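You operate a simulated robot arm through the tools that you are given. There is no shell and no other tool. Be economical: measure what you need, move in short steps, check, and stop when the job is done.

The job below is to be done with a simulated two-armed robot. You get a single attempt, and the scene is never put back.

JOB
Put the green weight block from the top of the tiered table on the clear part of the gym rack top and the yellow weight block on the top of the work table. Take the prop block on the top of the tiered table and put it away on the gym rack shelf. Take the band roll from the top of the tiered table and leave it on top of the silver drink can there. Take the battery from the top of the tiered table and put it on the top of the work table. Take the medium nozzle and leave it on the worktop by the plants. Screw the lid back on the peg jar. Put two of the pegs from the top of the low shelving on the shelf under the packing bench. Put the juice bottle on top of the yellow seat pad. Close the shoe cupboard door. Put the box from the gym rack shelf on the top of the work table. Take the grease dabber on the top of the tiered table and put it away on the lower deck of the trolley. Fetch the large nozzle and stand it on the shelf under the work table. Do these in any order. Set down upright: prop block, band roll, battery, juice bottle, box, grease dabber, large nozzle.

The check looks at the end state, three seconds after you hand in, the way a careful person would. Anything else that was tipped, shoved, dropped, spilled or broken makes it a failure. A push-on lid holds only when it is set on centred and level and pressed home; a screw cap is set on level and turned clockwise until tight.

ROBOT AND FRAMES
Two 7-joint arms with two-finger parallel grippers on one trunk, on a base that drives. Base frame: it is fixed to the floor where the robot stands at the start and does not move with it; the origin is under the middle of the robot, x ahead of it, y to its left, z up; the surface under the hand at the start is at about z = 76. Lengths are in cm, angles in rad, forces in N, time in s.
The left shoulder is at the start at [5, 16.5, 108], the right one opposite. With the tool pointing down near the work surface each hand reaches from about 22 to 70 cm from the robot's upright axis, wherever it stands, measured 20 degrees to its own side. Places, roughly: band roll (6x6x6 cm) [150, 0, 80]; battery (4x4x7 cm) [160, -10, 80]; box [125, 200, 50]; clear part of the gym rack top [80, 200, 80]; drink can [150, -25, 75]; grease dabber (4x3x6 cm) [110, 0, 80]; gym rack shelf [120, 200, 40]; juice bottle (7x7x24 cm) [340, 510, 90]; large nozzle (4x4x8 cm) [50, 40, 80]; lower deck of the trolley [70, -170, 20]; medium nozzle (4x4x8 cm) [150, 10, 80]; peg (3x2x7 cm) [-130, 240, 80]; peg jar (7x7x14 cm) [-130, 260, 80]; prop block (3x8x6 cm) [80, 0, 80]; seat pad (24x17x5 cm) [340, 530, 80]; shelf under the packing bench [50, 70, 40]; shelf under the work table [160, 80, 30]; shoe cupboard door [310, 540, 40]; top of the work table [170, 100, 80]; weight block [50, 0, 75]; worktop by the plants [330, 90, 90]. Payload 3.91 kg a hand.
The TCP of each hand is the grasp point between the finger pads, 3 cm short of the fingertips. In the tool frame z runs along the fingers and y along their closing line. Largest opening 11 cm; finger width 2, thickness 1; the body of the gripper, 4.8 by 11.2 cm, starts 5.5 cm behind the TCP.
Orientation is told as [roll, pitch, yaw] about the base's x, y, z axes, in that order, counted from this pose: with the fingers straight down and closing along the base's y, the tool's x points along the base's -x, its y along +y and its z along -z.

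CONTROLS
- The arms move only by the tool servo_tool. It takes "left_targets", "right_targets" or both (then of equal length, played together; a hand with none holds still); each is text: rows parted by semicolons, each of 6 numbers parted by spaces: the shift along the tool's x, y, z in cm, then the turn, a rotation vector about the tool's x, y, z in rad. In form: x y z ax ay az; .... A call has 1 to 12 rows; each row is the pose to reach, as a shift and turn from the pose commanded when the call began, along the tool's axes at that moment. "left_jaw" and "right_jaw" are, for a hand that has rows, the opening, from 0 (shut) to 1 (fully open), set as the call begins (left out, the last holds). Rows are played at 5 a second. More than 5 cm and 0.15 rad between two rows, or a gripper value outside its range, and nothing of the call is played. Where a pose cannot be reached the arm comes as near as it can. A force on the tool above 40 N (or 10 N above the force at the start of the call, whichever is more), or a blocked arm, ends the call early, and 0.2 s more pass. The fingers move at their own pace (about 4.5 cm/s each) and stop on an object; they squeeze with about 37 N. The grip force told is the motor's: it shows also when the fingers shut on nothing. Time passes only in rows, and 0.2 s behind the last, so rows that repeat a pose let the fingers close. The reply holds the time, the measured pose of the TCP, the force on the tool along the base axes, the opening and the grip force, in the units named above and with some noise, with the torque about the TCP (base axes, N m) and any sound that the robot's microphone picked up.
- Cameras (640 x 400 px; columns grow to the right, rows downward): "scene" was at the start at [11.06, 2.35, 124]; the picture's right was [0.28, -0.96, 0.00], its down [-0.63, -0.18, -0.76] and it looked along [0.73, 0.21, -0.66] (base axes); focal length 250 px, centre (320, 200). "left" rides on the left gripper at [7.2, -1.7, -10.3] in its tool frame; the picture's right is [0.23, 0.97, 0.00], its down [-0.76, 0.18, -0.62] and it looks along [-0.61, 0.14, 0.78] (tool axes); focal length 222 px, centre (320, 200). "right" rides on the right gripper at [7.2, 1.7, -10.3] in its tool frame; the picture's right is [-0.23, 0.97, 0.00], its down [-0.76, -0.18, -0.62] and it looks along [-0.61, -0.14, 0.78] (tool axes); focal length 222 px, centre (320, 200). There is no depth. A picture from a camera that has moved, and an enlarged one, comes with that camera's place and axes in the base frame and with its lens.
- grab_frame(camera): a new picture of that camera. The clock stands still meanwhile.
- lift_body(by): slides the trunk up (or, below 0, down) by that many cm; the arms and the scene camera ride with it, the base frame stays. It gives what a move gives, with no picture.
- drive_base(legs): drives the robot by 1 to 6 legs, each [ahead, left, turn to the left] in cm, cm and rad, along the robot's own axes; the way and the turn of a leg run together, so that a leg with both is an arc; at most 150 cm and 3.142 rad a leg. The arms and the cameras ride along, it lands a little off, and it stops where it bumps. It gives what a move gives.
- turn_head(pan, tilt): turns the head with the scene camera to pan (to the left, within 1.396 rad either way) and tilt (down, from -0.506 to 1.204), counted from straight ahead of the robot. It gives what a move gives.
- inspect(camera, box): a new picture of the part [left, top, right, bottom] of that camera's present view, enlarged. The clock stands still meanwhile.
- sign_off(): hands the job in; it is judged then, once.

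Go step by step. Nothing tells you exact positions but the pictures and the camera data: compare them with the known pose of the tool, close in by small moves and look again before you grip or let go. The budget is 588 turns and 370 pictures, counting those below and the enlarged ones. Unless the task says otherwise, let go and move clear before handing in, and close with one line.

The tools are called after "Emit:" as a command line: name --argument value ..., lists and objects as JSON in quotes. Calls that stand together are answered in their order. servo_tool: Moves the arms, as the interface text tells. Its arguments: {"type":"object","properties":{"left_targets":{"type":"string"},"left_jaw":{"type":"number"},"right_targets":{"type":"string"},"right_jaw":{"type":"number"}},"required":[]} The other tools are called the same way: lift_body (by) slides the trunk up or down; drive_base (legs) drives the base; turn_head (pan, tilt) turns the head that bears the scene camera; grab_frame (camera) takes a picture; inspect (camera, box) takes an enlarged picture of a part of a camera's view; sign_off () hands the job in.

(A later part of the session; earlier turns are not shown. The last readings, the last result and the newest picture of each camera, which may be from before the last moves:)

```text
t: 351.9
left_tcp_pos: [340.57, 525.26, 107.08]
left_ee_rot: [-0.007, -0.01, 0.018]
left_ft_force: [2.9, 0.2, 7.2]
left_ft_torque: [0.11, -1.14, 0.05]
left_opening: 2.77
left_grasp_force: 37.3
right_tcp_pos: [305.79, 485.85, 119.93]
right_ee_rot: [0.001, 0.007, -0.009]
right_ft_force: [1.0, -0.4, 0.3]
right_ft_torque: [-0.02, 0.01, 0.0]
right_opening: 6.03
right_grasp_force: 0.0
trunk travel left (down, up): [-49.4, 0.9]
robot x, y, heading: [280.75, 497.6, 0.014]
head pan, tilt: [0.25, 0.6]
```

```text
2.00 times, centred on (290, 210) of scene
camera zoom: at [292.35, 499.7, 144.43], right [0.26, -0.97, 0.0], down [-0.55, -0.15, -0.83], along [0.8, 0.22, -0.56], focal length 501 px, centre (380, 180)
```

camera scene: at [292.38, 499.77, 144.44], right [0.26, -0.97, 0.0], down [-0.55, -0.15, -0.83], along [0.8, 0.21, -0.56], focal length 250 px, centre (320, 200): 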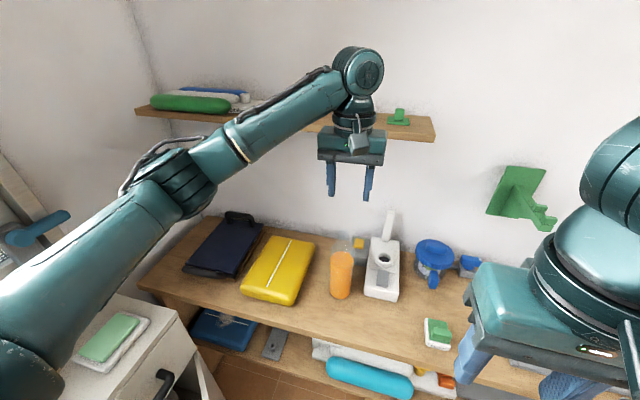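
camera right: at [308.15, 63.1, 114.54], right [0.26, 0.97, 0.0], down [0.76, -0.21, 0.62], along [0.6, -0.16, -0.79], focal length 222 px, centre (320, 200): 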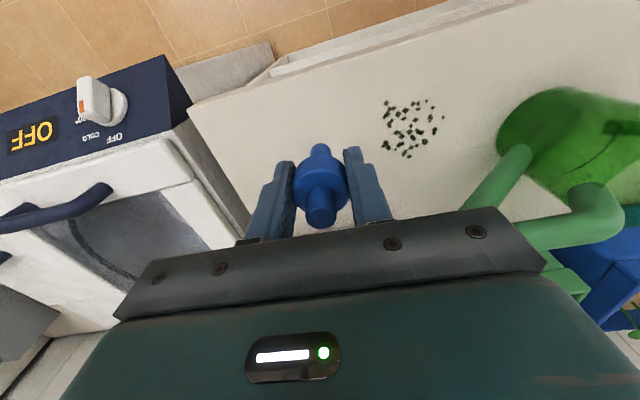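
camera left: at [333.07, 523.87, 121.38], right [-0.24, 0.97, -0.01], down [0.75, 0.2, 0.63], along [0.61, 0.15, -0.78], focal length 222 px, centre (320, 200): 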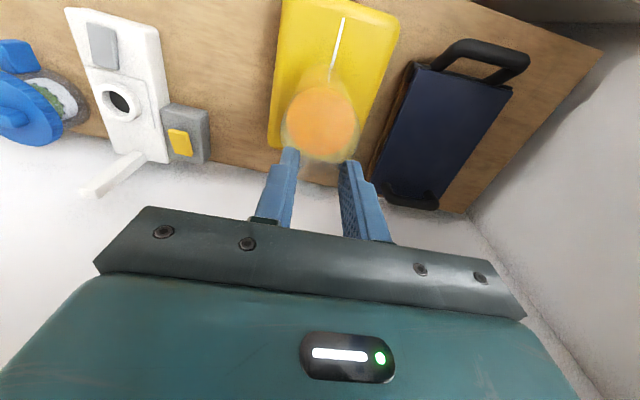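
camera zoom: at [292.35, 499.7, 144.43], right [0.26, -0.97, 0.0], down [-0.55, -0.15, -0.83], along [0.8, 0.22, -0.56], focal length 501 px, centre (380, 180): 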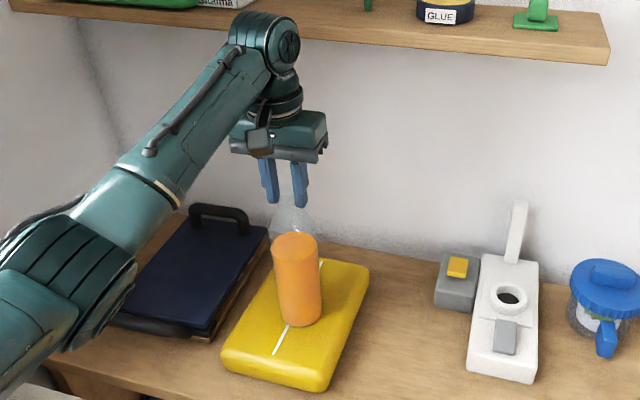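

Upright. Release and rise.

Emit:
servo_tool --left_targets "0 0 0 0 0 0; 0 0 0 0 0 0; 0 0 0 0 0 0; 0 0 -1.5 0 0 0; 0 0 -4 0 0 0; 0 0 -8 0 0 0; 0 0 -12 0 0 0; 4 0 -14 0 0 0; 8 0 -14 0 0 0" --left_jaw 0.45

Emit:
inspect --camera "scene" --box '[200, 110, 380, 310]'

```text
t: 353.9
left_tcp_pos: [332.54, 525.63, 121.34]
left_ee_rot: [-0.008, -0.005, 0.019]
left_ft_force: [-0.1, -0.4, 0.3]
left_ft_torque: [0.04, -0.02, -0.02]
left_opening: 4.95
left_grasp_force: 0.1
right_tcp_pos: [305.82, 485.93, 120.05]
right_ee_rot: [0.0, 0.008, -0.01]
right_ft_force: [-0.1, 0.1, 0.4]
right_ft_torque: [0.0, 0.01, 0.03]
right_opening: 6.05
right_grasp_force: 0.0
trunk travel left (down, up): [-49.4, 0.9]
robot x, y, heading: [280.75, 497.62, 0.015]
head pan, tilt: [0.25, 0.6]
```

```text
2.00 times, centred on (290, 210) of scene
camera zoom: at [292.36, 499.74, 144.44], right [0.26, -0.97, 0.0], down [-0.55, -0.15, -0.83], along [0.8, 0.21, -0.56], focal length 501 px, centre (380, 180)
```

zoom: 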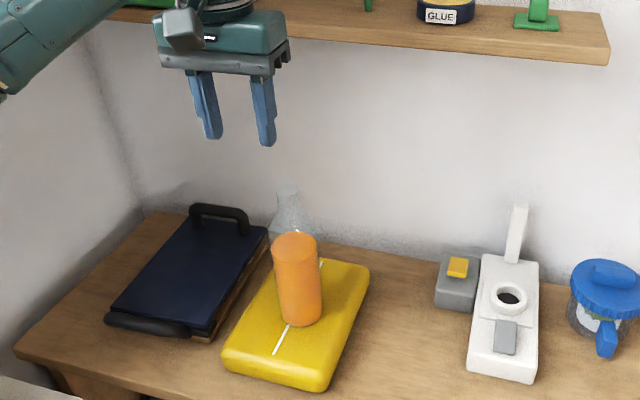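

Juice bottle stands on the pad. Now the cupboard door: look left-down.

Emit:
servo_tool --left_targets "4.5 0 0 0 0 0; 9 0 0 0 0 0; 13.5 0 0 0 0 0; 17 0 0 0 0 0"

Emit:
turn_head --pan 1.1 --tilt 0.8

Emit:
grab_frame --camera "scene"

Emit:
grab_frame --camera "left"

```text
t: 354.9
left_tcp_pos: [315.57, 525.07, 121.06]
left_ee_rot: [-0.006, -0.006, 0.019]
left_ft_force: [-0.5, 0.0, 0.4]
left_ft_torque: [-0.03, 0.0, 0.0]
left_opening: 4.93
left_grasp_force: 0.0
right_tcp_pos: [305.84, 485.85, 119.92]
right_ee_rot: [0.003, 0.006, -0.012]
right_ft_force: [0.1, 0.5, -0.3]
right_ft_torque: [0.0, -0.01, 0.03]
right_opening: 6.06
right_grasp_force: 0.1
trunk travel left (down, up): [-49.4, 0.9]
robot x, y, heading: [281.03, 497.3, 0.015]
head pan, tilt: [0.25, 0.6]
```

```text
t: 356.1
left_tcp_pos: [315.53, 525.16, 121.05]
left_ee_rot: [-0.007, -0.006, 0.018]
left_ft_force: [-0.6, -0.1, -0.5]
left_ft_torque: [-0.02, 0.01, 0.03]
left_opening: 4.96
left_grasp_force: 0.0
right_tcp_pos: [305.97, 485.81, 119.98]
right_ee_rot: [0.001, 0.007, -0.009]
right_ft_force: [-0.4, 0.3, 0.1]
right_ft_torque: [-0.02, 0.04, 0.01]
right_opening: 6.02
right_grasp_force: 0.0
trunk travel left (down, up): [-49.4, 0.9]
robot x, y, heading: [281.15, 497.42, 0.014]
head pan, tilt: [1.1, 0.799]
```

```text
217 pictures are left
camera scene: at [287.43, 504.67, 142.75], right [0.9, -0.44, 0.0], down [-0.32, -0.64, -0.7], along [0.31, 0.63, -0.72], focal length 250 px, centre (320, 200)
```

scene: 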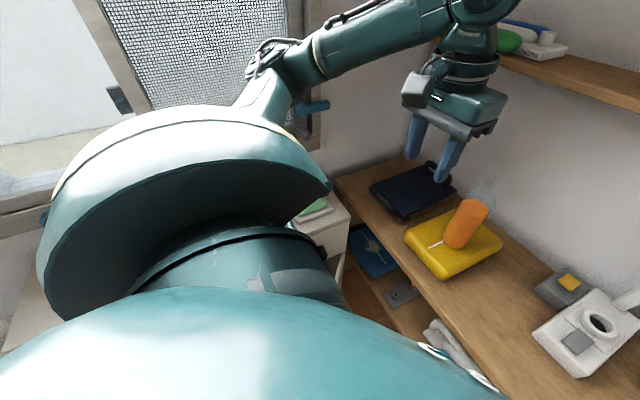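

```text
216 pictures are left
camera left: at [308.22, 523.49, 131.32], right [-0.24, 0.97, -0.01], down [0.75, 0.2, 0.63], along [0.61, 0.15, -0.78], focal length 222 px, centre (320, 200)
```

left: 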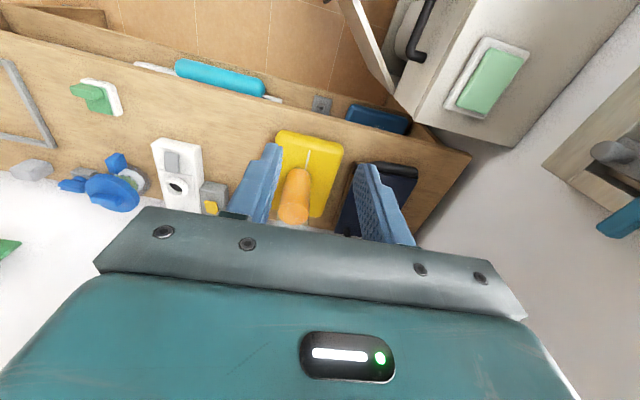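

The shoulder hides the door from here. I back away a little and turn to face it diagonally (left elbow stays clear of the ball).

Emit:
drive_base --legs '[[-8, -12, 0], [0, 0, 0.79]]'

Emit:
turn_head --pan 0.15 --tilt 0.9

Emit:
grab_frame --camera "scene"

```text
t: 359.8
left_tcp_pos: [278.47, 529.33, 121.06]
left_ee_rot: [-0.007, -0.008, 0.793]
left_ft_force: [-0.1, -0.4, 0.1]
left_ft_torque: [-0.01, 0.0, -0.01]
left_opening: 4.95
left_grasp_force: 0.1
right_tcp_pos: [299.06, 494.51, 120.0]
right_ee_rot: [0.001, 0.007, 0.766]
right_ft_force: [0.2, 0.3, 0.3]
right_ft_torque: [-0.01, 0.01, -0.03]
right_opening: 6.05
right_grasp_force: 0.0
trunk travel left (down, up): [-49.4, 0.9]
robot x, y, heading: [273.23, 485.45, 0.789]
head pan, tilt: [1.1, 0.799]
```

```text
t: 361.1
left_tcp_pos: [278.43, 529.26, 121.03]
left_ee_rot: [-0.005, -0.006, 0.794]
left_ft_force: [1.0, -1.4, 0.0]
left_ft_torque: [0.0, 0.0, -0.02]
left_opening: 4.98
left_grasp_force: 0.1
right_tcp_pos: [298.95, 494.36, 119.9]
right_ee_rot: [0.002, 0.007, 0.765]
right_ft_force: [0.0, -1.9, 0.7]
right_ft_torque: [0.01, -0.01, -0.02]
right_opening: 6.09
right_grasp_force: 0.0
trunk travel left (down, up): [-49.4, 0.9]
robot x, y, heading: [272.92, 485.47, 0.79]
head pan, tilt: [0.15, 0.901]
```

```text
215 pictures are left
camera scene: at [279.61, 493.39, 141.96], right [0.81, -0.59, 0.0], down [-0.46, -0.63, -0.62], along [0.37, 0.5, -0.78], focal length 250 px, centre (320, 200)
```

scene: 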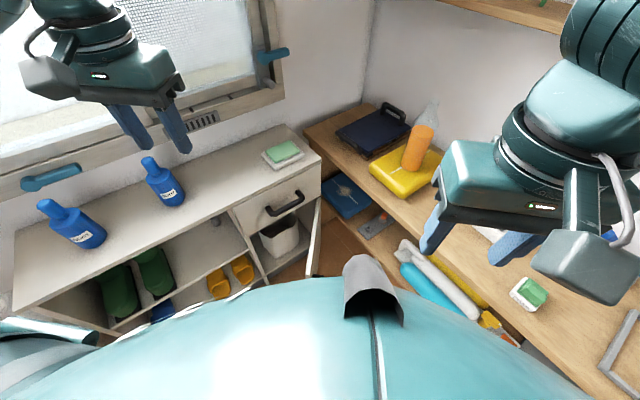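

The door's free edge is ~[298,522], hinge ~[320,549]. It must be pushed from its outer (bench) side toward the cupboard. I lower the trunk and bring the closed left hand over the gap between door and bench.

Emit:
lift_body --by -35

Emit:
servo_tool --left_targets "-2 -3.5 0 0 0 0; -4 -7 0 0 0 0; -6 -10.5 0 0 0 0; -8 -14 0 0 0 0; -10 -17.5 0 0 -0.1 0; -12 -21 0 0 -0.2 0; -14 -24.5 0 0 -0.32 0; -15 -28 0 0 -0.44 0; -15 -29.8 0 0 -0.55 0; -15 -29.8 0 0 -0.6 0" --left_jaw 0

Emit:
grab_frame --camera "left"

Emit:
grab_frame --camera "scene"

```text
t: 364.5
left_tcp_pos: [278.4, 529.35, 86.04]
left_ee_rot: [-0.007, -0.008, 0.793]
left_ft_force: [0.9, -0.3, -0.4]
left_ft_torque: [0.01, 0.01, 0.02]
left_opening: 4.97
left_grasp_force: 0.1
right_tcp_pos: [299.11, 494.56, 84.91]
right_ee_rot: [0.002, 0.007, 0.765]
right_ft_force: [-1.0, 0.3, 0.7]
right_ft_torque: [0.01, -0.03, -0.04]
right_opening: 6.07
right_grasp_force: 0.1
trunk travel left (down, up): [-14.4, 35.9]
robot x, y, heading: [273.13, 485.47, 0.794]
head pan, tilt: [0.15, 0.901]
```

```text
t: 366.7
left_tcp_pos: [310.32, 519.16, 86.25]
left_ee_rot: [-0.009, -0.608, 0.8]
left_ft_force: [0.4, 0.0, 0.1]
left_ft_torque: [0.0, 0.01, -0.01]
left_opening: 0.0
left_grasp_force: 36.2
right_tcp_pos: [298.95, 494.42, 85.0]
right_ee_rot: [0.001, 0.007, 0.766]
right_ft_force: [-0.3, 0.6, -0.7]
right_ft_torque: [-0.01, -0.03, 0.0]
right_opening: 6.04
right_grasp_force: 0.2
trunk travel left (down, up): [-14.4, 35.9]
robot x, y, heading: [273.39, 485.29, 0.795]
head pan, tilt: [0.15, 0.901]
```

```text
214 pictures are left
camera left: at [303.07, 509.58, 90.59], right [-0.82, 0.55, -0.14], down [0.06, 0.32, 0.95], along [0.56, 0.77, -0.3], focal length 222 px, centre (320, 200)
```

left: 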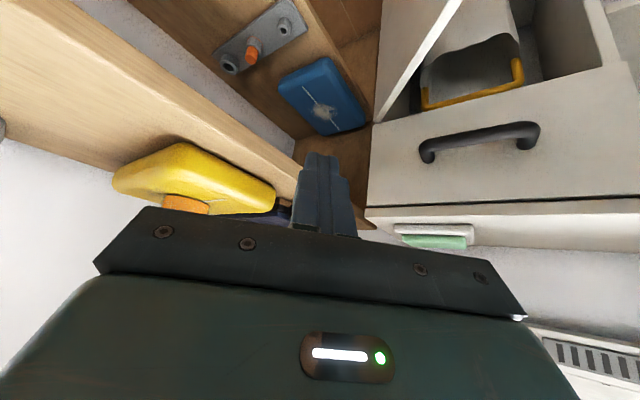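

```text
213 pictures are left
camera scene: at [279.62, 493.39, 106.96], right [0.81, -0.59, 0.0], down [-0.46, -0.63, -0.62], along [0.37, 0.5, -0.78], focal length 250 px, centre (320, 200)
```

scene: 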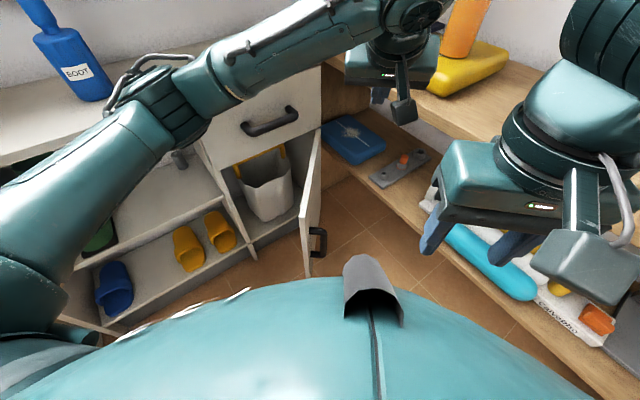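

Emit:
inspect --camera "scene" --box '[220, 80, 420, 300]'

```text
1.82 times, centred on (320, 190) of scene
camera zoom: at [279.62, 493.39, 106.96], right [0.81, -0.59, 0.0], down [-0.46, -0.63, -0.62], along [0.37, 0.5, -0.78], focal length 455 px, centre (320, 218)
```

zoom: 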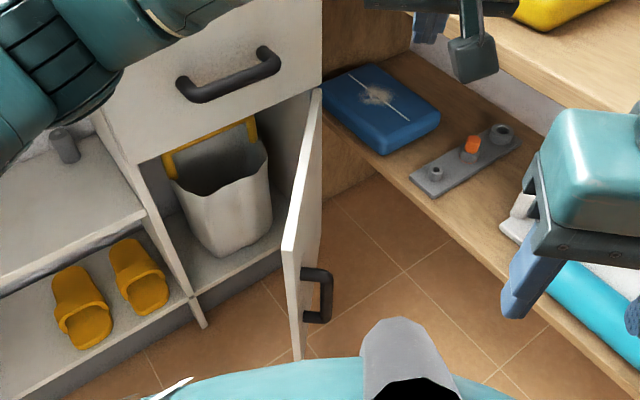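

Door geometry: hinge ~[320,549], free edge ~[298,525], handle on the outer face. Lower the closed hand into the gap to z≈44.

Emit:
servo_tool --left_targets "2 0.3 3.7 0 0 0; 4 0.7 7.4 0 0 0; 6 1 11.1 0 0 0; 8 1.4 14.8 0 0 0; 10 1.7 18.5 0 0 0; 12 2.1 22.2 0 0 0; 14 2.4 25.9 0 0 0; 16 2.8 29.6 0 0 0; 18 3.1 33.3 0 0 0; 20.2 3.5 37.1 0 0 0; 20.2 3.5 37.1 0 0 0"

Emit:
grab_frame --camera "left"

Emit:
inspect --camera "scene" --box '[160, 40, 460, 300]'

```text
t: 369.1
left_tcp_pos: [310.9, 524.23, 44.28]
left_ee_rot: [-0.009, -0.606, 0.799]
left_ft_force: [0.2, 0.0, 0.1]
left_ft_torque: [-0.01, -0.01, 0.02]
left_opening: 0.0
left_grasp_force: 36.8
right_tcp_pos: [299.09, 494.64, 84.97]
right_ee_rot: [0.0, 0.008, 0.767]
right_ft_force: [0.5, -0.4, -1.0]
right_ft_torque: [-0.02, -0.01, 0.03]
right_opening: 6.02
right_grasp_force: 0.0
trunk travel left (down, up): [-14.4, 35.9]
robot x, y, heading: [272.96, 484.98, 0.79]
head pan, tilt: [0.15, 0.901]
```

```text
211 pictures are left
camera left: at [303.63, 514.76, 48.56], right [-0.82, 0.55, -0.14], down [0.06, 0.32, 0.94], along [0.56, 0.77, -0.3], focal length 222 px, centre (320, 200)
```

left: 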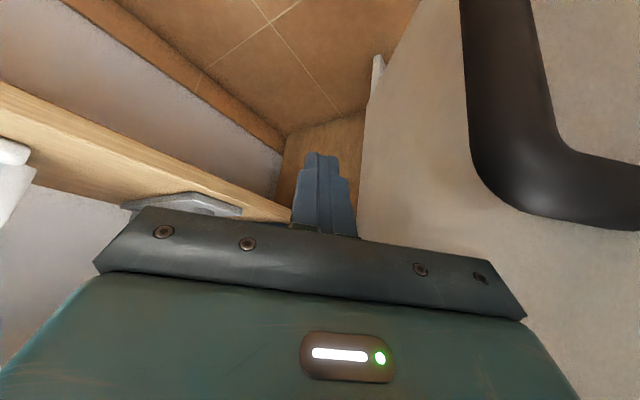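

```text
1.54 times, centred on (310, 170) of scene
camera zoom: at [279.62, 493.39, 106.96], right [0.81, -0.59, 0.0], down [-0.46, -0.63, -0.62], along [0.37, 0.5, -0.78], focal length 385 px, centre (335, 246)
```

zoom: 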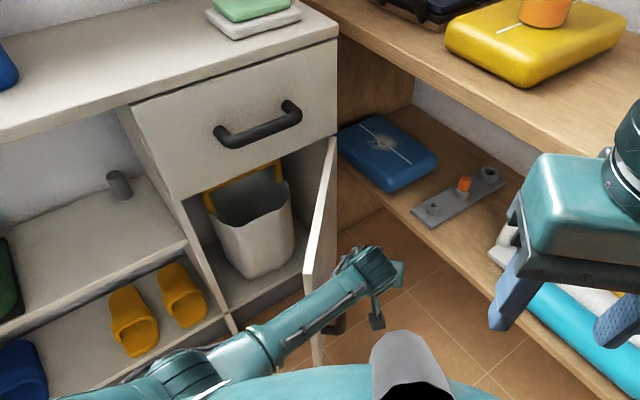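

Hand is inside the gap on the outer side of the door. Push toward the cupboard in steps.

Emit:
servo_tool --left_targets "-0.8 3 0.6 0 0 0; -1.8 6 1.3 0 0 0; -3 9 2.1 0 0 0; -4.4 12 3.1 0 0 0"

Emit:
inspect --camera "scene" --box '[160, 40, 460, 300]'

```text
t: 370.1
left_tcp_pos: [306.13, 536.58, 43.93]
left_ee_rot: [-0.01, -0.605, 0.798]
left_ft_force: [0.7, -0.4, 0.6]
left_ft_torque: [0.01, 0.05, 0.0]
left_opening: 0.0
left_grasp_force: 36.9
right_tcp_pos: [299.03, 494.47, 84.9]
right_ee_rot: [0.003, 0.008, 0.766]
right_ft_force: [-0.7, -0.6, 0.2]
right_ft_torque: [-0.03, 0.01, -0.03]
right_opening: 6.03
right_grasp_force: 0.0
trunk travel left (down, up): [-14.4, 35.9]
robot x, y, heading: [273.03, 485.26, 0.789]
head pan, tilt: [0.15, 0.901]
```

```text
1.54 times, centred on (310, 170) of scene
camera zoom: at [279.62, 493.39, 106.94], right [0.81, -0.59, 0.0], down [-0.46, -0.63, -0.62], along [0.37, 0.5, -0.78], focal length 385 px, centre (335, 246)
```

zoom: 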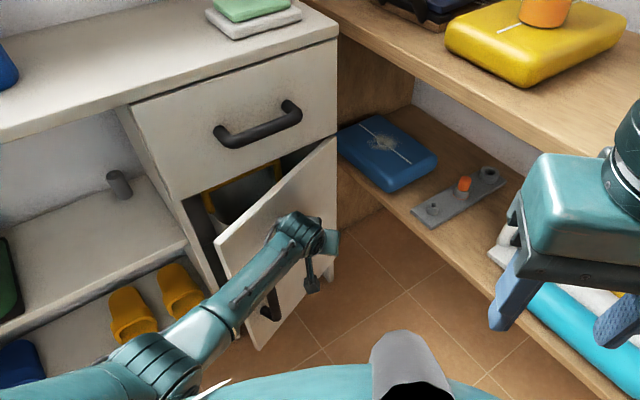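

Closing smoothly. Continue.

Emit:
servo_tool --left_targets "-1.3 2.5 0.9 0 0 0; -2.6 5 1.8 0 0 0; -3.6 6.8 2.5 0 0 0; -4.2 7.7 2.9 0 0 0"

Emit:
inspect --camera "scene" --box '[160, 40, 460, 300]'

```text
t: 371.1
left_tcp_pos: [304.12, 545.36, 44.12]
left_ee_rot: [-0.012, -0.603, 0.799]
left_ft_force: [-8.5, -26.9, 6.3]
left_ft_torque: [1.81, -0.2, 1.6]
left_opening: 0.0
left_grasp_force: 36.1
right_tcp_pos: [299.03, 494.4, 84.86]
right_ee_rot: [0.005, 0.003, 0.766]
right_ft_force: [-0.2, -1.0, -0.9]
right_ft_torque: [-0.03, 0.0, 0.01]
right_opening: 6.05
right_grasp_force: 0.0
trunk travel left (down, up): [-14.4, 35.9]
robot x, y, heading: [272.99, 484.99, 0.787]
head pan, tilt: [0.15, 0.901]
```

```text
1.54 times, centred on (310, 170) of scene
camera zoom: at [279.56, 493.21, 106.99], right [0.81, -0.59, 0.0], down [-0.46, -0.63, -0.62], along [0.37, 0.5, -0.78], focal length 385 px, centre (335, 246)
```

zoom: 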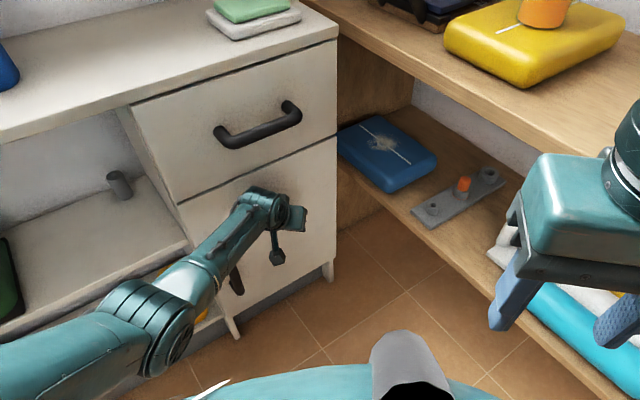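

Door is shut. Back away from it, rise, and check.

Emit:
servo_tool --left_targets "2.4 -2.8 -1.6 0 0 0; 4.8 -5.6 -3.3 0 0 0; 7.2 -8.4 -4.9 0 0 0; 8.5 -9.8 -5.8 0 0 0; 6.2 -9.8 -9.1 0 0 0; 3.9 -9.8 -12.4 0 0 0; 1.6 -9.8 -15.7 0 0 0; -0.7 -9.8 -19 0 0 0; -3 -9.8 -22.3 0 0 0; -5.3 -9.8 -25.6 0 0 0; -7.6 -9.8 -28.9 0 0 0; -9.9 -9.8 -32.2 0 0 0"

Emit:
inspect --camera "scene" --box '[160, 40, 460, 300]'

```text
t: 372.6
left_tcp_pos: [299.37, 537.94, 52.55]
left_ee_rot: [0.161, -0.622, 0.745]
left_ft_force: [0.4, -0.3, -1.3]
left_ft_torque: [0.0, -0.01, 0.0]
left_opening: 0.0
left_grasp_force: 36.9
right_tcp_pos: [299.04, 494.56, 84.83]
right_ee_rot: [0.003, 0.005, 0.765]
right_ft_force: [-0.3, 0.1, -0.1]
right_ft_torque: [-0.01, 0.02, 0.0]
right_opening: 6.05
right_grasp_force: 0.1
trunk travel left (down, up): [-14.4, 35.9]
robot x, y, heading: [273.02, 484.67, 0.786]
head pan, tilt: [0.15, 0.901]
stopped in row 7 (left hand): the arm was blocked; the commanded pose is now the measured one
```

```text
1.54 times, centred on (310, 170) of scene
camera zoom: at [279.64, 493.41, 106.78], right [0.81, -0.59, 0.0], down [-0.46, -0.63, -0.62], along [0.37, 0.5, -0.78], focal length 385 px, centre (335, 246)
```

zoom: 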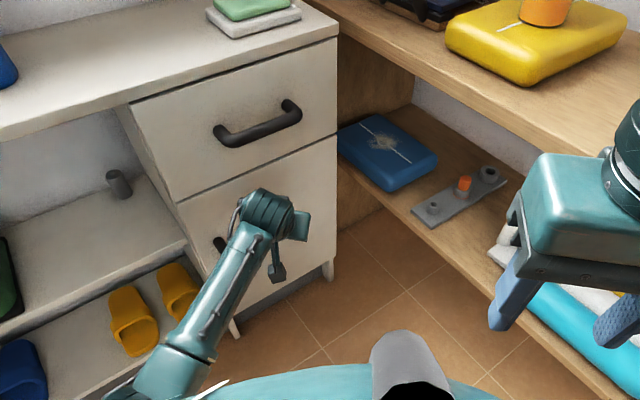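

Emit:
grab_frame --camera "left"

Emit:
turn_head --pan 0.7 --tilt 1.0

Emit:
grab_frame --camera "scene"

```text
206 pictures are left
camera left: at [293.0, 527.72, 56.38], right [-0.85, 0.52, -0.01], down [0.13, 0.22, 0.97], along [0.5, 0.82, -0.26], focal length 222 px, centre (320, 200)
```

left: 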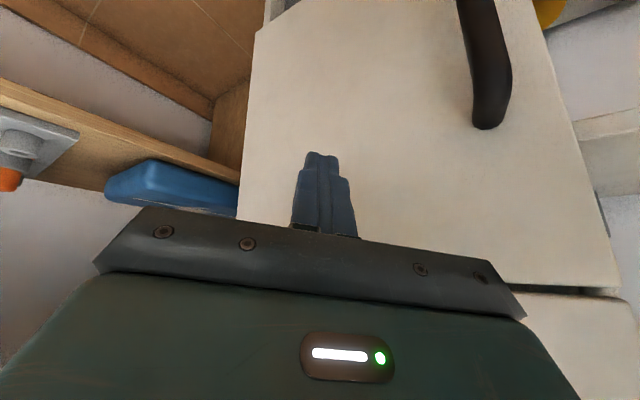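

```text
t: 373.5
left_tcp_pos: [299.42, 537.93, 52.67]
left_ee_rot: [0.161, -0.619, 0.745]
left_ft_force: [0.1, 0.4, -0.5]
left_ft_torque: [0.0, 0.0, 0.03]
left_opening: 0.0
left_grasp_force: 37.3
right_tcp_pos: [298.94, 494.43, 84.9]
right_ee_rot: [0.001, 0.008, 0.766]
right_ft_force: [-0.4, -0.1, 1.1]
right_ft_torque: [-0.03, -0.01, -0.01]
right_opening: 6.06
right_grasp_force: 0.1
trunk travel left (down, up): [-14.4, 35.9]
robot x, y, heading: [273.13, 484.9, 0.792]
head pan, tilt: [0.7, 1.0]
```

```text
205 pictures are left
camera scene: at [275.74, 494.23, 106.24], right [1.0, -0.08, 0.0], down [-0.07, -0.84, -0.54], along [0.04, 0.54, -0.84], focal length 250 px, centre (320, 200)
```

scene: 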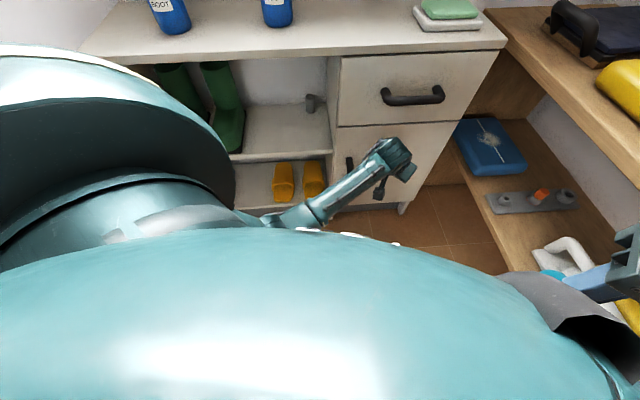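

The hand is free of the handle; the arm itself got tight. I retract along the tool axis, then raise with the trunk.

Emit:
servo_tool --left_targets "0 0 -2 0 0 0; 0 -1 -4 -0.05 0 0; 0 -2 -6 -0.1 0 0; 0 -3 -8 -0.15 0 0"

Emit:
lift_body --by 30

Emit:
grab_frame --camera "scene"

```text
t: 374.7
left_tcp_pos: [295.51, 537.89, 60.35]
left_ee_rot: [0.485, -0.657, 0.688]
left_ft_force: [0.0, -0.4, 0.0]
left_ft_torque: [0.0, -0.01, 0.0]
left_opening: 0.01
left_grasp_force: 36.7
right_tcp_pos: [299.05, 494.35, 84.99]
right_ee_rot: [0.003, 0.008, 0.765]
right_ft_force: [0.5, 0.3, -0.6]
right_ft_torque: [0.01, 0.0, 0.01]
right_opening: 6.04
right_grasp_force: 0.1
trunk travel left (down, up): [-14.4, 35.9]
robot x, y, heading: [273.25, 485.23, 0.787]
head pan, tilt: [0.7, 1.0]
stopped in row 4 (left hand): the arm was blocked; the commanded pose is now the measured one
```

```text
t: 377.7
left_tcp_pos: [295.67, 537.89, 90.33]
left_ee_rot: [0.481, -0.657, 0.689]
left_ft_force: [-0.5, -1.1, -0.2]
left_ft_torque: [0.01, 0.02, 0.01]
left_opening: 0.0
left_grasp_force: 37.4
right_tcp_pos: [299.05, 494.53, 114.87]
right_ee_rot: [0.001, 0.006, 0.767]
right_ft_force: [0.1, 0.0, -0.1]
right_ft_torque: [-0.01, -0.02, -0.01]
right_opening: 6.03
right_grasp_force: 0.0
trunk travel left (down, up): [-44.4, 5.9]
robot x, y, heading: [272.93, 484.93, 0.792]
head pan, tilt: [0.7, 1.0]
```

```text
204 pictures are left
camera scene: at [275.73, 494.24, 136.23], right [1.0, -0.08, 0.0], down [-0.07, -0.84, -0.54], along [0.04, 0.54, -0.84], focal length 250 px, centre (320, 200)
```

scene: 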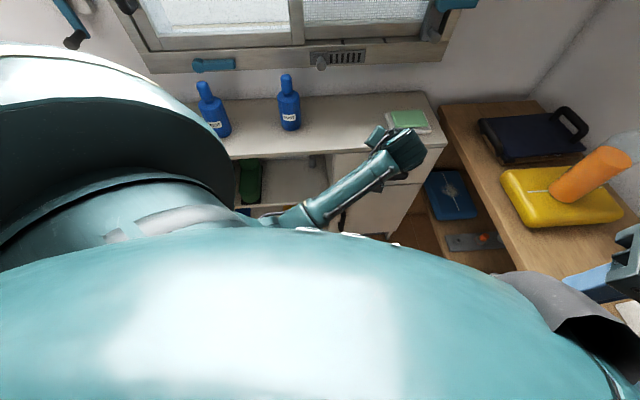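

Emit:
servo_tool --left_targets "0 0 -1 0.08 0.11 0.01; 0 0 -2 0.16 0.22 0.02; 0 0 -3 0.24 0.33 0.03; 0 0 -4 0.32 0.44 0.04; 0 0 -4 0.4 0.55 0.05; 0 0 -4 0.48 0.657 0.06; 0 0 -4 0.48 0.657 0.06"

Emit:
grab_frame --camera "scene"

```text
t: 379.3
left_tcp_pos: [294.68, 535.16, 92.91]
left_ee_rot: [-0.038, -0.004, 0.777]
left_ft_force: [0.3, 0.4, 0.4]
left_ft_torque: [-0.01, 0.0, 0.02]
left_opening: 0.0
left_grasp_force: 37.1
right_tcp_pos: [299.03, 494.49, 114.86]
right_ee_rot: [0.003, 0.006, 0.766]
right_ft_force: [1.0, -0.5, 0.1]
right_ft_torque: [0.0, -0.02, 0.0]
right_opening: 6.02
right_grasp_force: 0.0
trunk travel left (down, up): [-44.4, 5.9]
robot x, y, heading: [272.91, 485.02, 0.789]
head pan, tilt: [0.7, 1.0]
```

```text
203 pictures are left
camera scene: at [275.73, 494.21, 136.24], right [1.0, -0.08, 0.0], down [-0.07, -0.84, -0.54], along [0.04, 0.54, -0.84], focal length 250 px, centre (320, 200)
```

scene: 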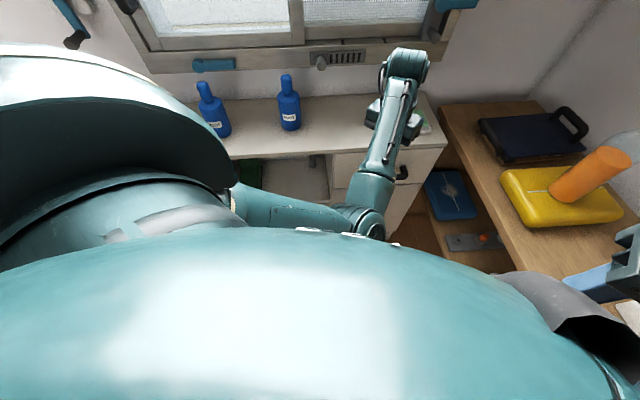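

Raise the left hand, pull it in, and turn back to face +x; then check the door.

Emit:
servo_tool --left_targets "2 1 -4 0.0 0 0; 4 2 -8 0 0 0; 6 3 -12 0 0 0; 8 4 -16 0 0 0; 8 4 -20 0 0 0; 8 4 -24 -0.04 0 0"

Emit:
drive_base --legs '[[0, 0, -0.79], [0, -50, 0]]'

Emit:
turn_head --pan 0.8 --tilt 0.5

Emit:
grab_frame --camera "scene"

```text
t: 380.7
left_tcp_pos: [281.67, 544.54, 113.57]
left_ee_rot: [-0.006, -0.008, 0.773]
left_ft_force: [-0.2, 0.3, 0.6]
left_ft_torque: [0.01, -0.02, 0.01]
left_opening: 0.01
left_grasp_force: 37.3
left hand out of reach, approached as far as the arm can: row 1, 2, 3, 4, 5, 6
right_tcp_pos: [298.93, 494.42, 114.93]
right_ee_rot: [0.002, 0.006, 0.765]
right_ft_force: [0.8, 0.4, -0.4]
right_ft_torque: [-0.01, -0.05, -0.01]
right_opening: 6.01
right_grasp_force: 0.0
trunk travel left (down, up): [-44.4, 5.9]
robot x, y, heading: [273.13, 485.24, 0.792]
head pan, tilt: [0.7, 1.0]
```

```text
t: 387.7
left_tcp_pos: [320.89, 470.44, 113.55]
left_ee_rot: [-0.007, -0.007, -0.035]
left_ft_force: [-0.9, -0.7, -1.1]
left_ft_torque: [-0.03, -0.02, -0.02]
left_opening: 0.0
left_grasp_force: 37.4
right_tcp_pos: [296.3, 423.29, 114.91]
right_ee_rot: [0.003, 0.005, -0.045]
right_ft_force: [0.3, 0.4, -0.3]
right_ft_torque: [0.0, -0.02, 0.0]
right_opening: 6.06
right_grasp_force: 0.0
trunk travel left (down, up): [-44.4, 5.9]
robot x, y, heading: [271.64, 435.77, -0.024]
head pan, tilt: [0.7, 1.0]
```

```text
t: 388.6
left_tcp_pos: [320.91, 470.42, 113.5]
left_ee_rot: [-0.007, -0.007, -0.037]
left_ft_force: [0.4, -0.5, -0.3]
left_ft_torque: [0.01, -0.03, 0.0]
left_opening: 0.01
left_grasp_force: 37.3
right_tcp_pos: [296.25, 423.41, 114.85]
right_ee_rot: [0.002, 0.007, -0.045]
right_ft_force: [-0.4, -0.1, 0.1]
right_ft_torque: [0.02, -0.03, -0.02]
right_opening: 6.04
right_grasp_force: 0.1
trunk travel left (down, up): [-44.4, 5.9]
robot x, y, heading: [271.71, 436.0, -0.023]
head pan, tilt: [0.799, 0.499]
```

```text
202 pictures are left
camera scene: at [281.14, 442.16, 140.34], right [0.7, -0.71, 0.0], down [-0.34, -0.34, -0.88], along [0.62, 0.62, -0.48], focal length 250 px, centre (320, 200)
```

scene: 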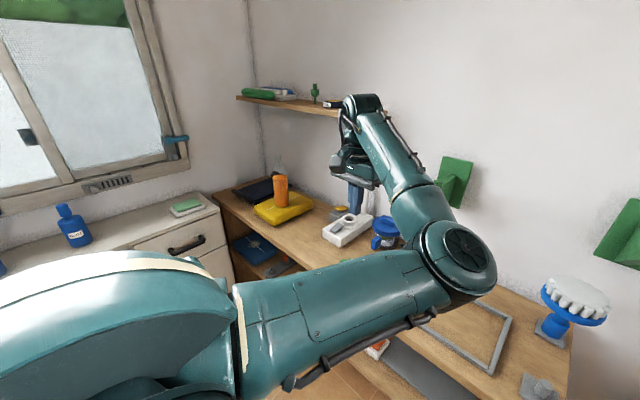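

The cupboard is closed as far as I can see. I leave the corner (strafe −y) and then recover the left elbow in open space.

Emit:
drive_base --legs '[[-5, -60, 0.02], [0, -50, 0]]'

Emit:
turn_head --pan 0.9 --tilt 0.3

Emit:
grab_frame --camera "scene"

```text
t: 398.8
left_tcp_pos: [314.03, 362.62, 113.64]
left_ee_rot: [-0.007, -0.006, -0.007]
left_ft_force: [-0.3, -0.3, -0.4]
left_ft_torque: [0.0, -0.03, -0.02]
left_opening: 0.0
left_grasp_force: 37.1
right_tcp_pos: [290.8, 314.86, 114.95]
right_ee_rot: [0.002, 0.007, -0.015]
right_ft_force: [0.0, 0.4, -0.2]
right_ft_torque: [0.02, 0.0, 0.01]
right_opening: 6.03
right_grasp_force: 0.0
trunk travel left (down, up): [-44.4, 5.9]
robot x, y, heading: [265.4, 326.74, 0.011]
head pan, tilt: [0.799, 0.499]
```

```text
t: 399.5
left_tcp_pos: [314.01, 362.66, 113.56]
left_ee_rot: [-0.007, -0.008, -0.008]
left_ft_force: [-0.4, -0.6, -0.3]
left_ft_torque: [0.06, 0.0, 0.0]
left_opening: 0.01
left_grasp_force: 36.7
right_tcp_pos: [290.86, 314.89, 114.92]
right_ee_rot: [0.003, 0.006, -0.018]
right_ft_force: [0.3, -0.3, -0.7]
right_ft_torque: [0.01, 0.02, 0.03]
right_opening: 6.05
right_grasp_force: 0.0
trunk travel left (down, up): [-44.4, 5.9]
robot x, y, heading: [265.89, 326.43, 0.014]
head pan, tilt: [0.901, 0.3]
```

```text
201 pictures are left
camera scene: at [274.57, 334.05, 142.18], right [0.79, -0.61, 0.0], down [-0.18, -0.23, -0.96], along [0.59, 0.75, -0.3], focal length 250 px, centre (320, 200)
```

scene: 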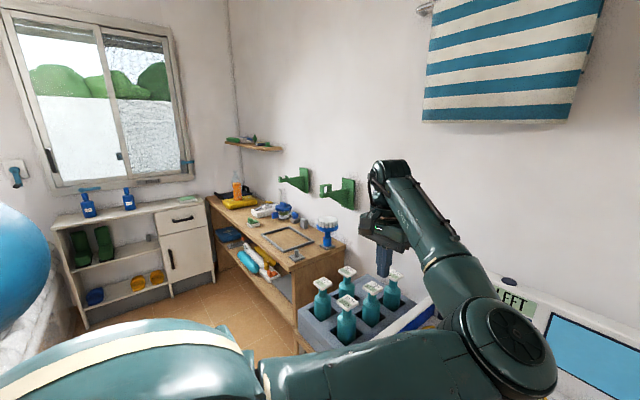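

Door shut and bottle fine. Back into open space, turn to face −x, and recover the left elbow with the roll manoeuvre.

Emit:
drive_base --legs '[[-40, -10, 0], [0, 0, 1.57], [0, 0, 1.56]]'

Emit:
turn_head --pan 0.0 --tilt 0.35

Emit:
grab_frame --camera "scene"

```text
t: 409.5
left_tcp_pos: [173.67, 286.21, 113.58]
left_ee_rot: [-0.008, -0.007, 3.022]
left_ft_force: [0.5, 0.2, -0.2]
left_ft_torque: [-0.01, -0.01, 0.01]
left_opening: 0.01
left_grasp_force: 37.0
right_tcp_pos: [202.02, 331.04, 114.93]
right_ee_rot: [0.003, 0.008, 3.013]
right_ft_force: [-0.1, 0.0, 0.2]
right_ft_torque: [0.0, 0.01, -0.02]
right_opening: 6.04
right_grasp_force: 0.1
trunk travel left (down, up): [-44.4, 5.9]
robot x, y, heading: [225.73, 316.46, 3.038]
head pan, tilt: [0.901, 0.3]
```

```text
t: 410.7
left_tcp_pos: [173.6, 286.27, 113.54]
left_ee_rot: [-0.007, -0.006, 3.02]
left_ft_force: [0.0, -0.1, -0.5]
left_ft_torque: [0.02, 0.0, 0.01]
left_opening: 0.0
left_grasp_force: 37.0
right_tcp_pos: [202.06, 331.12, 114.89]
right_ee_rot: [0.0, 0.008, 3.015]
right_ft_force: [0.5, 0.5, 0.2]
right_ft_torque: [0.02, 0.0, 0.01]
right_opening: 6.04
right_grasp_force: 0.1
trunk travel left (down, up): [-44.4, 5.9]
robot x, y, heading: [225.46, 316.55, 3.036]
head pan, tilt: [0.0, 0.351]
```

```text
200 pictures are left
camera scene: at [213.32, 317.8, 141.71], right [0.1, 0.99, 0.0], down [0.34, -0.04, -0.94], along [-0.93, 0.1, -0.34], focal length 250 px, centre (320, 200)
```

scene: 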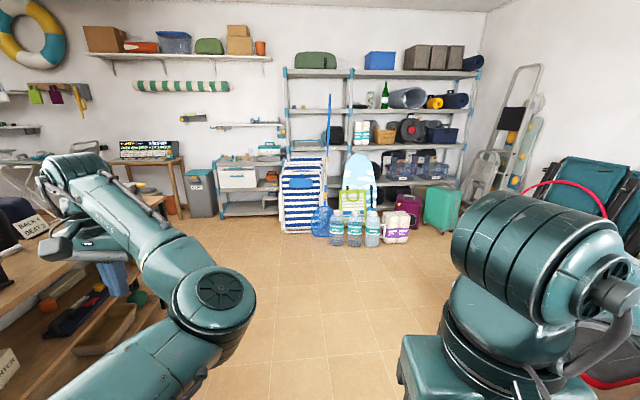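

Emit:
servo_tool --left_targets "3 -3.3 0 0 0 0; 6 -6.6 0 0 0 0; 9 -10 0 0 0 0; 12.4 -13 0 0 0 0; 12.4 -13 0 0.15 0 0; 12.4 -13 0 0.3 0 0; 12.4 -13 0 0.45 0 0; 12.4 -13 0 0.6 0 0; 12.4 -13 0 0.75 0 0; 12.4 -13 0 0.9 0 0; 12.4 -13 0 1.05 0 0; 12.4 -13 0 1.2 0 0"

Emit:
servo_tool --left_targets "0 0 0 0.15 0 0; 0 0 0 0.3 0 0; 0 0 0 0.45 0 0; 0 0 0 0.6 0 0; 0 0 0 0.7 0 0; 0 0 0 0.7 0 0"

Emit:
turn_head --pan 0.6 --tilt 0.6

Emit:
grab_frame --camera "scene"

```text
t: 413.3
left_tcp_pos: [187.49, 297.68, 113.48]
left_ee_rot: [-1.21, -0.008, 3.02]
left_ft_force: [0.5, -0.3, -0.6]
left_ft_torque: [0.0, 0.01, 0.0]
left_opening: 0.0
left_grasp_force: 37.0
left hand out of reach, approached as far as the arm can: row 1, 2, 3, 4, 5, 6, 7
right_tcp_pos: [202.06, 330.92, 114.97]
right_ee_rot: [0.001, 0.008, 3.014]
right_ft_force: [0.3, -0.2, -0.2]
right_ft_torque: [-0.04, 0.0, -0.01]
right_opening: 6.04
right_grasp_force: 0.1
trunk travel left (down, up): [-44.4, 5.9]
robot x, y, heading: [225.33, 316.77, 3.036]
head pan, tilt: [0.0, 0.351]
```

```text
t: 414.7
left_tcp_pos: [195.77, 292.17, 118.08]
left_ee_rot: [-1.907, -0.005, 3.023]
left_ft_force: [1.0, -0.2, 0.0]
left_ft_torque: [-0.03, 0.0, 0.01]
left_opening: 0.01
left_grasp_force: 36.8
left hand out of reach, approached as far as the arm can: row 3, 4, 5, 6
right_tcp_pos: [201.95, 331.01, 114.82]
right_ee_rot: [0.003, 0.006, 3.016]
right_ft_force: [-0.9, 0.6, 0.2]
right_ft_torque: [0.02, 0.0, 0.03]
right_opening: 6.05
right_grasp_force: 0.0
trunk travel left (down, up): [-44.4, 5.9]
robot x, y, heading: [225.24, 316.68, 3.036]
head pan, tilt: [0.0, 0.351]
```

```text
t: 415.7
left_tcp_pos: [196.04, 292.15, 117.99]
left_ee_rot: [-1.905, -0.008, 3.021]
left_ft_force: [-0.5, -0.6, 0.3]
left_ft_torque: [0.02, 0.03, -0.02]
left_opening: 0.0
left_grasp_force: 36.7
right_tcp_pos: [201.97, 331.01, 114.85]
right_ee_rot: [0.001, 0.006, 3.014]
right_ft_force: [0.0, 1.0, 0.8]
right_ft_torque: [0.02, 0.03, 0.03]
right_opening: 6.05
right_grasp_force: 0.0
trunk travel left (down, up): [-44.4, 5.9]
robot x, y, heading: [225.28, 316.44, 3.037]
head pan, tilt: [0.6, 0.6]
```

```text
199 pictures are left
camera scene: at [214.81, 312.63, 139.44], right [-0.48, 0.88, 0.0], down [0.5, 0.27, -0.83], along [-0.73, -0.39, -0.56], focal length 250 px, centre (320, 200)
```

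scene: 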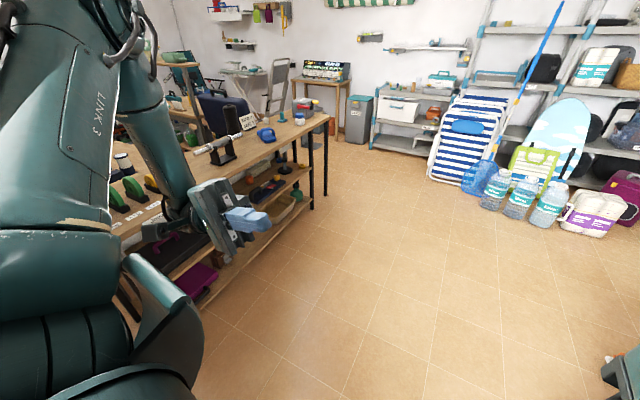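

Emit:
servo_tool --left_targets "0 0 0 -0.15 0 0; 0 0 0 -0.3 0 0; 0 0 0 -0.45 0 0; 0 0 0 -0.6 0 0; 0 0 0 -0.75 0 0; 0 0 0 -0.9 0 0; 0 0 0 -1.05 0 0; 0 0 0 -1.2 0 0; 0 0 0 -1.35 0 0; 0 0 0 -1.5 0 0; 0 0 0 -1.65 0 0; 0 0 0 -1.8 0 0"

Emit:
grab_frame --camera "scene"

```text
t: 418.3
left_tcp_pos: [193.65, 290.79, 115.76]
left_ee_rot: [-0.109, 0.011, 3.025]
left_ft_force: [-0.2, 0.3, 0.3]
left_ft_torque: [0.0, -0.04, 0.0]
left_opening: 0.0
left_grasp_force: 37.2
left hand out of reach, approached as far as the arm can: row 11, 12
right_tcp_pos: [202.09, 331.11, 114.89]
right_ee_rot: [0.001, 0.006, 3.015]
right_ft_force: [0.7, 0.8, 0.4]
right_ft_torque: [0.0, 0.0, 0.01]
right_opening: 6.04
right_grasp_force: 0.0
trunk travel left (down, up): [-44.4, 5.9]
robot x, y, heading: [225.31, 316.59, 3.038]
head pan, tilt: [0.6, 0.6]
```

```text
198 pictures are left
camera scene: at [214.87, 311.65, 143.25], right [-0.56, 0.83, 0.0], down [0.15, 0.1, -0.98], along [-0.82, -0.55, -0.18], focal length 250 px, centre (320, 200)
```

scene: 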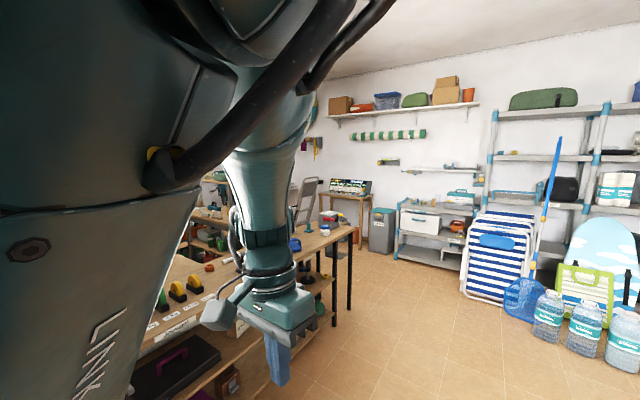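

The left elbow is now up near the head. I move the hand forward/down and yaw it clockwise to draw the elbow outward.

Emit:
servo_tool --left_targets "-3 0 2 0 0 0.1; -6 0 4 0 0 0.2; -9 0 6 0 0 0.3; -11 0 8 0 0 0.45; -11 0 10 0 0 0.6; -11 0 12 0 0 0.75; -11 0 12 0 0 0.9; -11 0 12 0 0 1.05; -11 0 12 0 0 1.2; -11 0 12 0 0 1.35; -11 0 12 0 0 1.5; -11 0 12 0 0 1.57"

Emit:
turn_head --pan 0.6 --tilt 0.6

Emit:
grab_frame --camera "scene"

```text
t: 420.9
left_tcp_pos: [182.78, 292.63, 104.13]
left_ee_rot: [0.006, -0.12, 1.462]
left_ft_force: [0.9, -0.5, 0.3]
left_ft_torque: [0.02, -0.03, 0.01]
left_opening: 0.03
left_grasp_force: 36.8
left hand out of reach, approached as far as the arm can: row 5, 6, 7, 8, 9, 10, 11, 12
right_tcp_pos: [201.99, 330.99, 114.88]
right_ee_rot: [0.002, 0.006, 3.014]
right_ft_force: [-0.1, -0.1, 0.5]
right_ft_torque: [0.0, -0.03, 0.01]
right_opening: 6.03
right_grasp_force: 0.1
trunk travel left (down, up): [-44.4, 5.9]
robot x, y, heading: [225.27, 316.2, 3.032]
head pan, tilt: [0.6, 0.6]
```

```text
t: 421.5
left_tcp_pos: [182.66, 292.66, 104.13]
left_ee_rot: [0.006, -0.122, 1.465]
left_ft_force: [0.2, 0.1, -0.3]
left_ft_torque: [0.0, 0.0, 0.02]
left_opening: 0.0
left_grasp_force: 37.1
right_tcp_pos: [201.93, 331.13, 114.96]
right_ee_rot: [0.002, 0.007, 3.015]
right_ft_force: [-0.3, 0.2, 0.9]
right_ft_torque: [0.03, 0.0, 0.02]
right_opening: 6.08
right_grasp_force: 0.1
trunk travel left (down, up): [-44.4, 5.9]
robot x, y, heading: [225.45, 316.48, 3.038]
head pan, tilt: [0.6, 0.6]
```

```text
197 pictures are left
camera scene: at [214.81, 312.63, 139.44], right [-0.48, 0.88, 0.0], down [0.5, 0.27, -0.83], along [-0.73, -0.39, -0.56], focal length 250 px, centre (320, 200)
```

scene: 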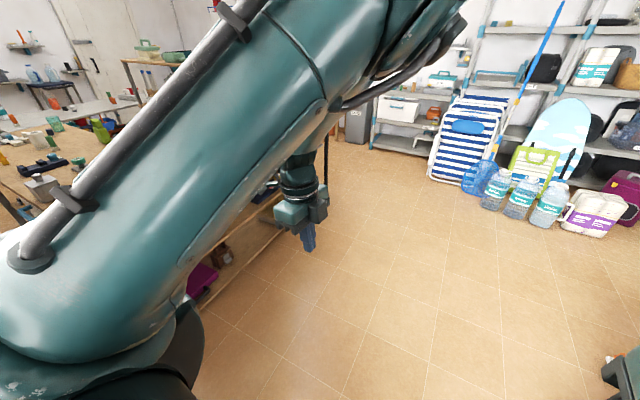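

Emit:
servo_tool --left_targets "0 0 1 0 0 -0.15; 0 0 2 0 0 -0.3; 0 0 3 0 0 -0.45; 0 0 4 0 0 -0.6; 0 0 4 0 0 -0.75; 0 0 4 0 0 -0.9; 0 0 4 0 0 -1.05; 0 0 4 0 0 -1.2; 0 0 4 0 0 -1.35; 0 0 4 0 0 -1.5; 0 0 4 0 0.06 -1.57; 0 0 4 0 0.12 -1.57"

Emit:
servo_tool --left_targets "0 0 0 0.15 0 0; 0 0 0 0.3 0 0; 0 0 0 0.45 0 0; 0 0 0 0.6 0 0; 0 0 0 0.75 0 0; 0 0 0 0.9 0 0; 0 0 0 1.05 0 0; 0 0 0 1.2 0 0; 0 0 0 1.35 0 0; 0 0 0 1.5 0 0; 0 0 0 1.65 0 0; 0 0 0 1.8 0 0"

Emit:
grab_frame --camera "scene"

```text
t: 424.1
left_tcp_pos: [182.05, 291.74, 100.18]
left_ee_rot: [-0.036, 0.071, 3.027]
left_ft_force: [0.0, 0.1, 0.6]
left_ft_torque: [0.01, -0.03, 0.02]
left_opening: 0.0
left_grasp_force: 36.9
left hand out of reach, approached as far as the arm can: row 6, 7, 8, 9, 10, 11, 12
right_tcp_pos: [201.88, 331.01, 114.9]
right_ee_rot: [0.002, 0.007, 3.015]
right_ft_force: [0.8, 0.7, -0.6]
right_ft_torque: [0.01, 0.01, 0.01]
right_opening: 6.03
right_grasp_force: 0.1
trunk travel left (down, up): [-44.4, 5.9]
robot x, y, heading: [225.29, 316.27, 3.039]
head pan, tilt: [0.6, 0.6]
```

```text
t: 426.7
left_tcp_pos: [182.29, 291.97, 100.47]
left_ee_rot: [-1.419, 0.067, 3.023]
left_ft_force: [0.0, 0.6, 0.2]
left_ft_torque: [-0.02, 0.03, -0.02]
left_opening: 0.0
left_grasp_force: 36.8
left hand out of reach, approached as far as the arm can: row 10, 11, 12
right_tcp_pos: [201.97, 331.05, 114.91]
right_ee_rot: [0.001, 0.007, 3.014]
right_ft_force: [0.1, -0.3, -0.7]
right_ft_torque: [0.03, 0.0, 0.0]
right_opening: 6.03
right_grasp_force: 0.1
trunk travel left (down, up): [-44.4, 5.9]
robot x, y, heading: [225.76, 316.54, 3.036]
head pan, tilt: [0.6, 0.6]
```

```text
196 pictures are left
camera scene: at [214.81, 312.64, 139.44], right [-0.48, 0.88, 0.0], down [0.5, 0.27, -0.83], along [-0.73, -0.39, -0.56], focal length 250 px, centre (320, 200)
```

scene: 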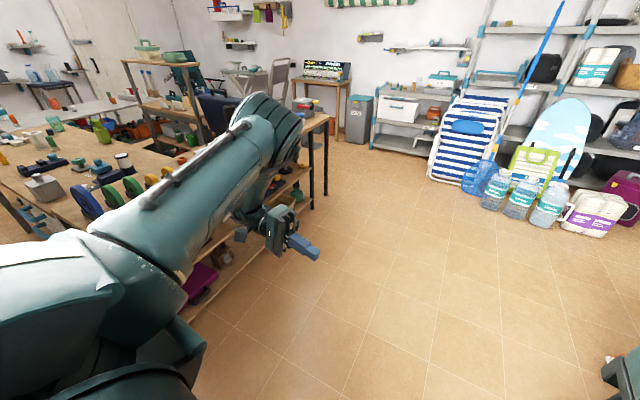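

Emit:
servo_tool --left_targets "2 3 0 0 0 0; 4 6 0 0 0 0; 6 9 0 0 0 0; 8 12 0 0 0 0; 9 15 0 0 0 0; 9 15 0 0.1 0 0; 9 15 0 0.25 0 0; 9 15 0 0.4 0 0"

Emit:
grab_frame --camera "scene"

```text
t: 428.5
left_tcp_pos: [192.46, 288.77, 86.83]
left_ee_rot: [-1.409, 0.067, 3.024]
left_ft_force: [-0.6, -0.1, 0.0]
left_ft_torque: [0.0, 0.0, 0.06]
left_opening: 0.0
left_grasp_force: 37.0
left hand out of reach, approached as far as the arm can: row 5, 6, 7, 8
right_tcp_pos: [201.97, 330.93, 114.97]
right_ee_rot: [0.002, 0.007, 3.015]
right_ft_force: [-0.2, 0.2, -0.2]
right_ft_torque: [-0.01, -0.01, -0.03]
right_opening: 6.04
right_grasp_force: 0.0
trunk travel left (down, up): [-44.4, 5.9]
robot x, y, heading: [225.54, 316.64, 3.037]
head pan, tilt: [0.6, 0.6]
```

```text
195 pictures are left
camera scene: at [214.81, 312.63, 139.44], right [-0.48, 0.88, 0.0], down [0.5, 0.27, -0.83], along [-0.73, -0.39, -0.56], focal length 250 px, centre (320, 200)
```

scene: 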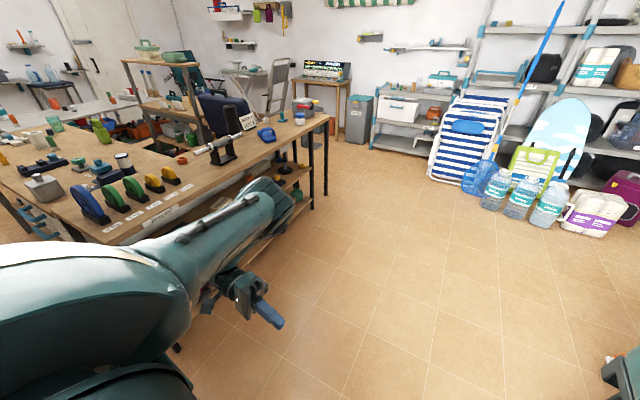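

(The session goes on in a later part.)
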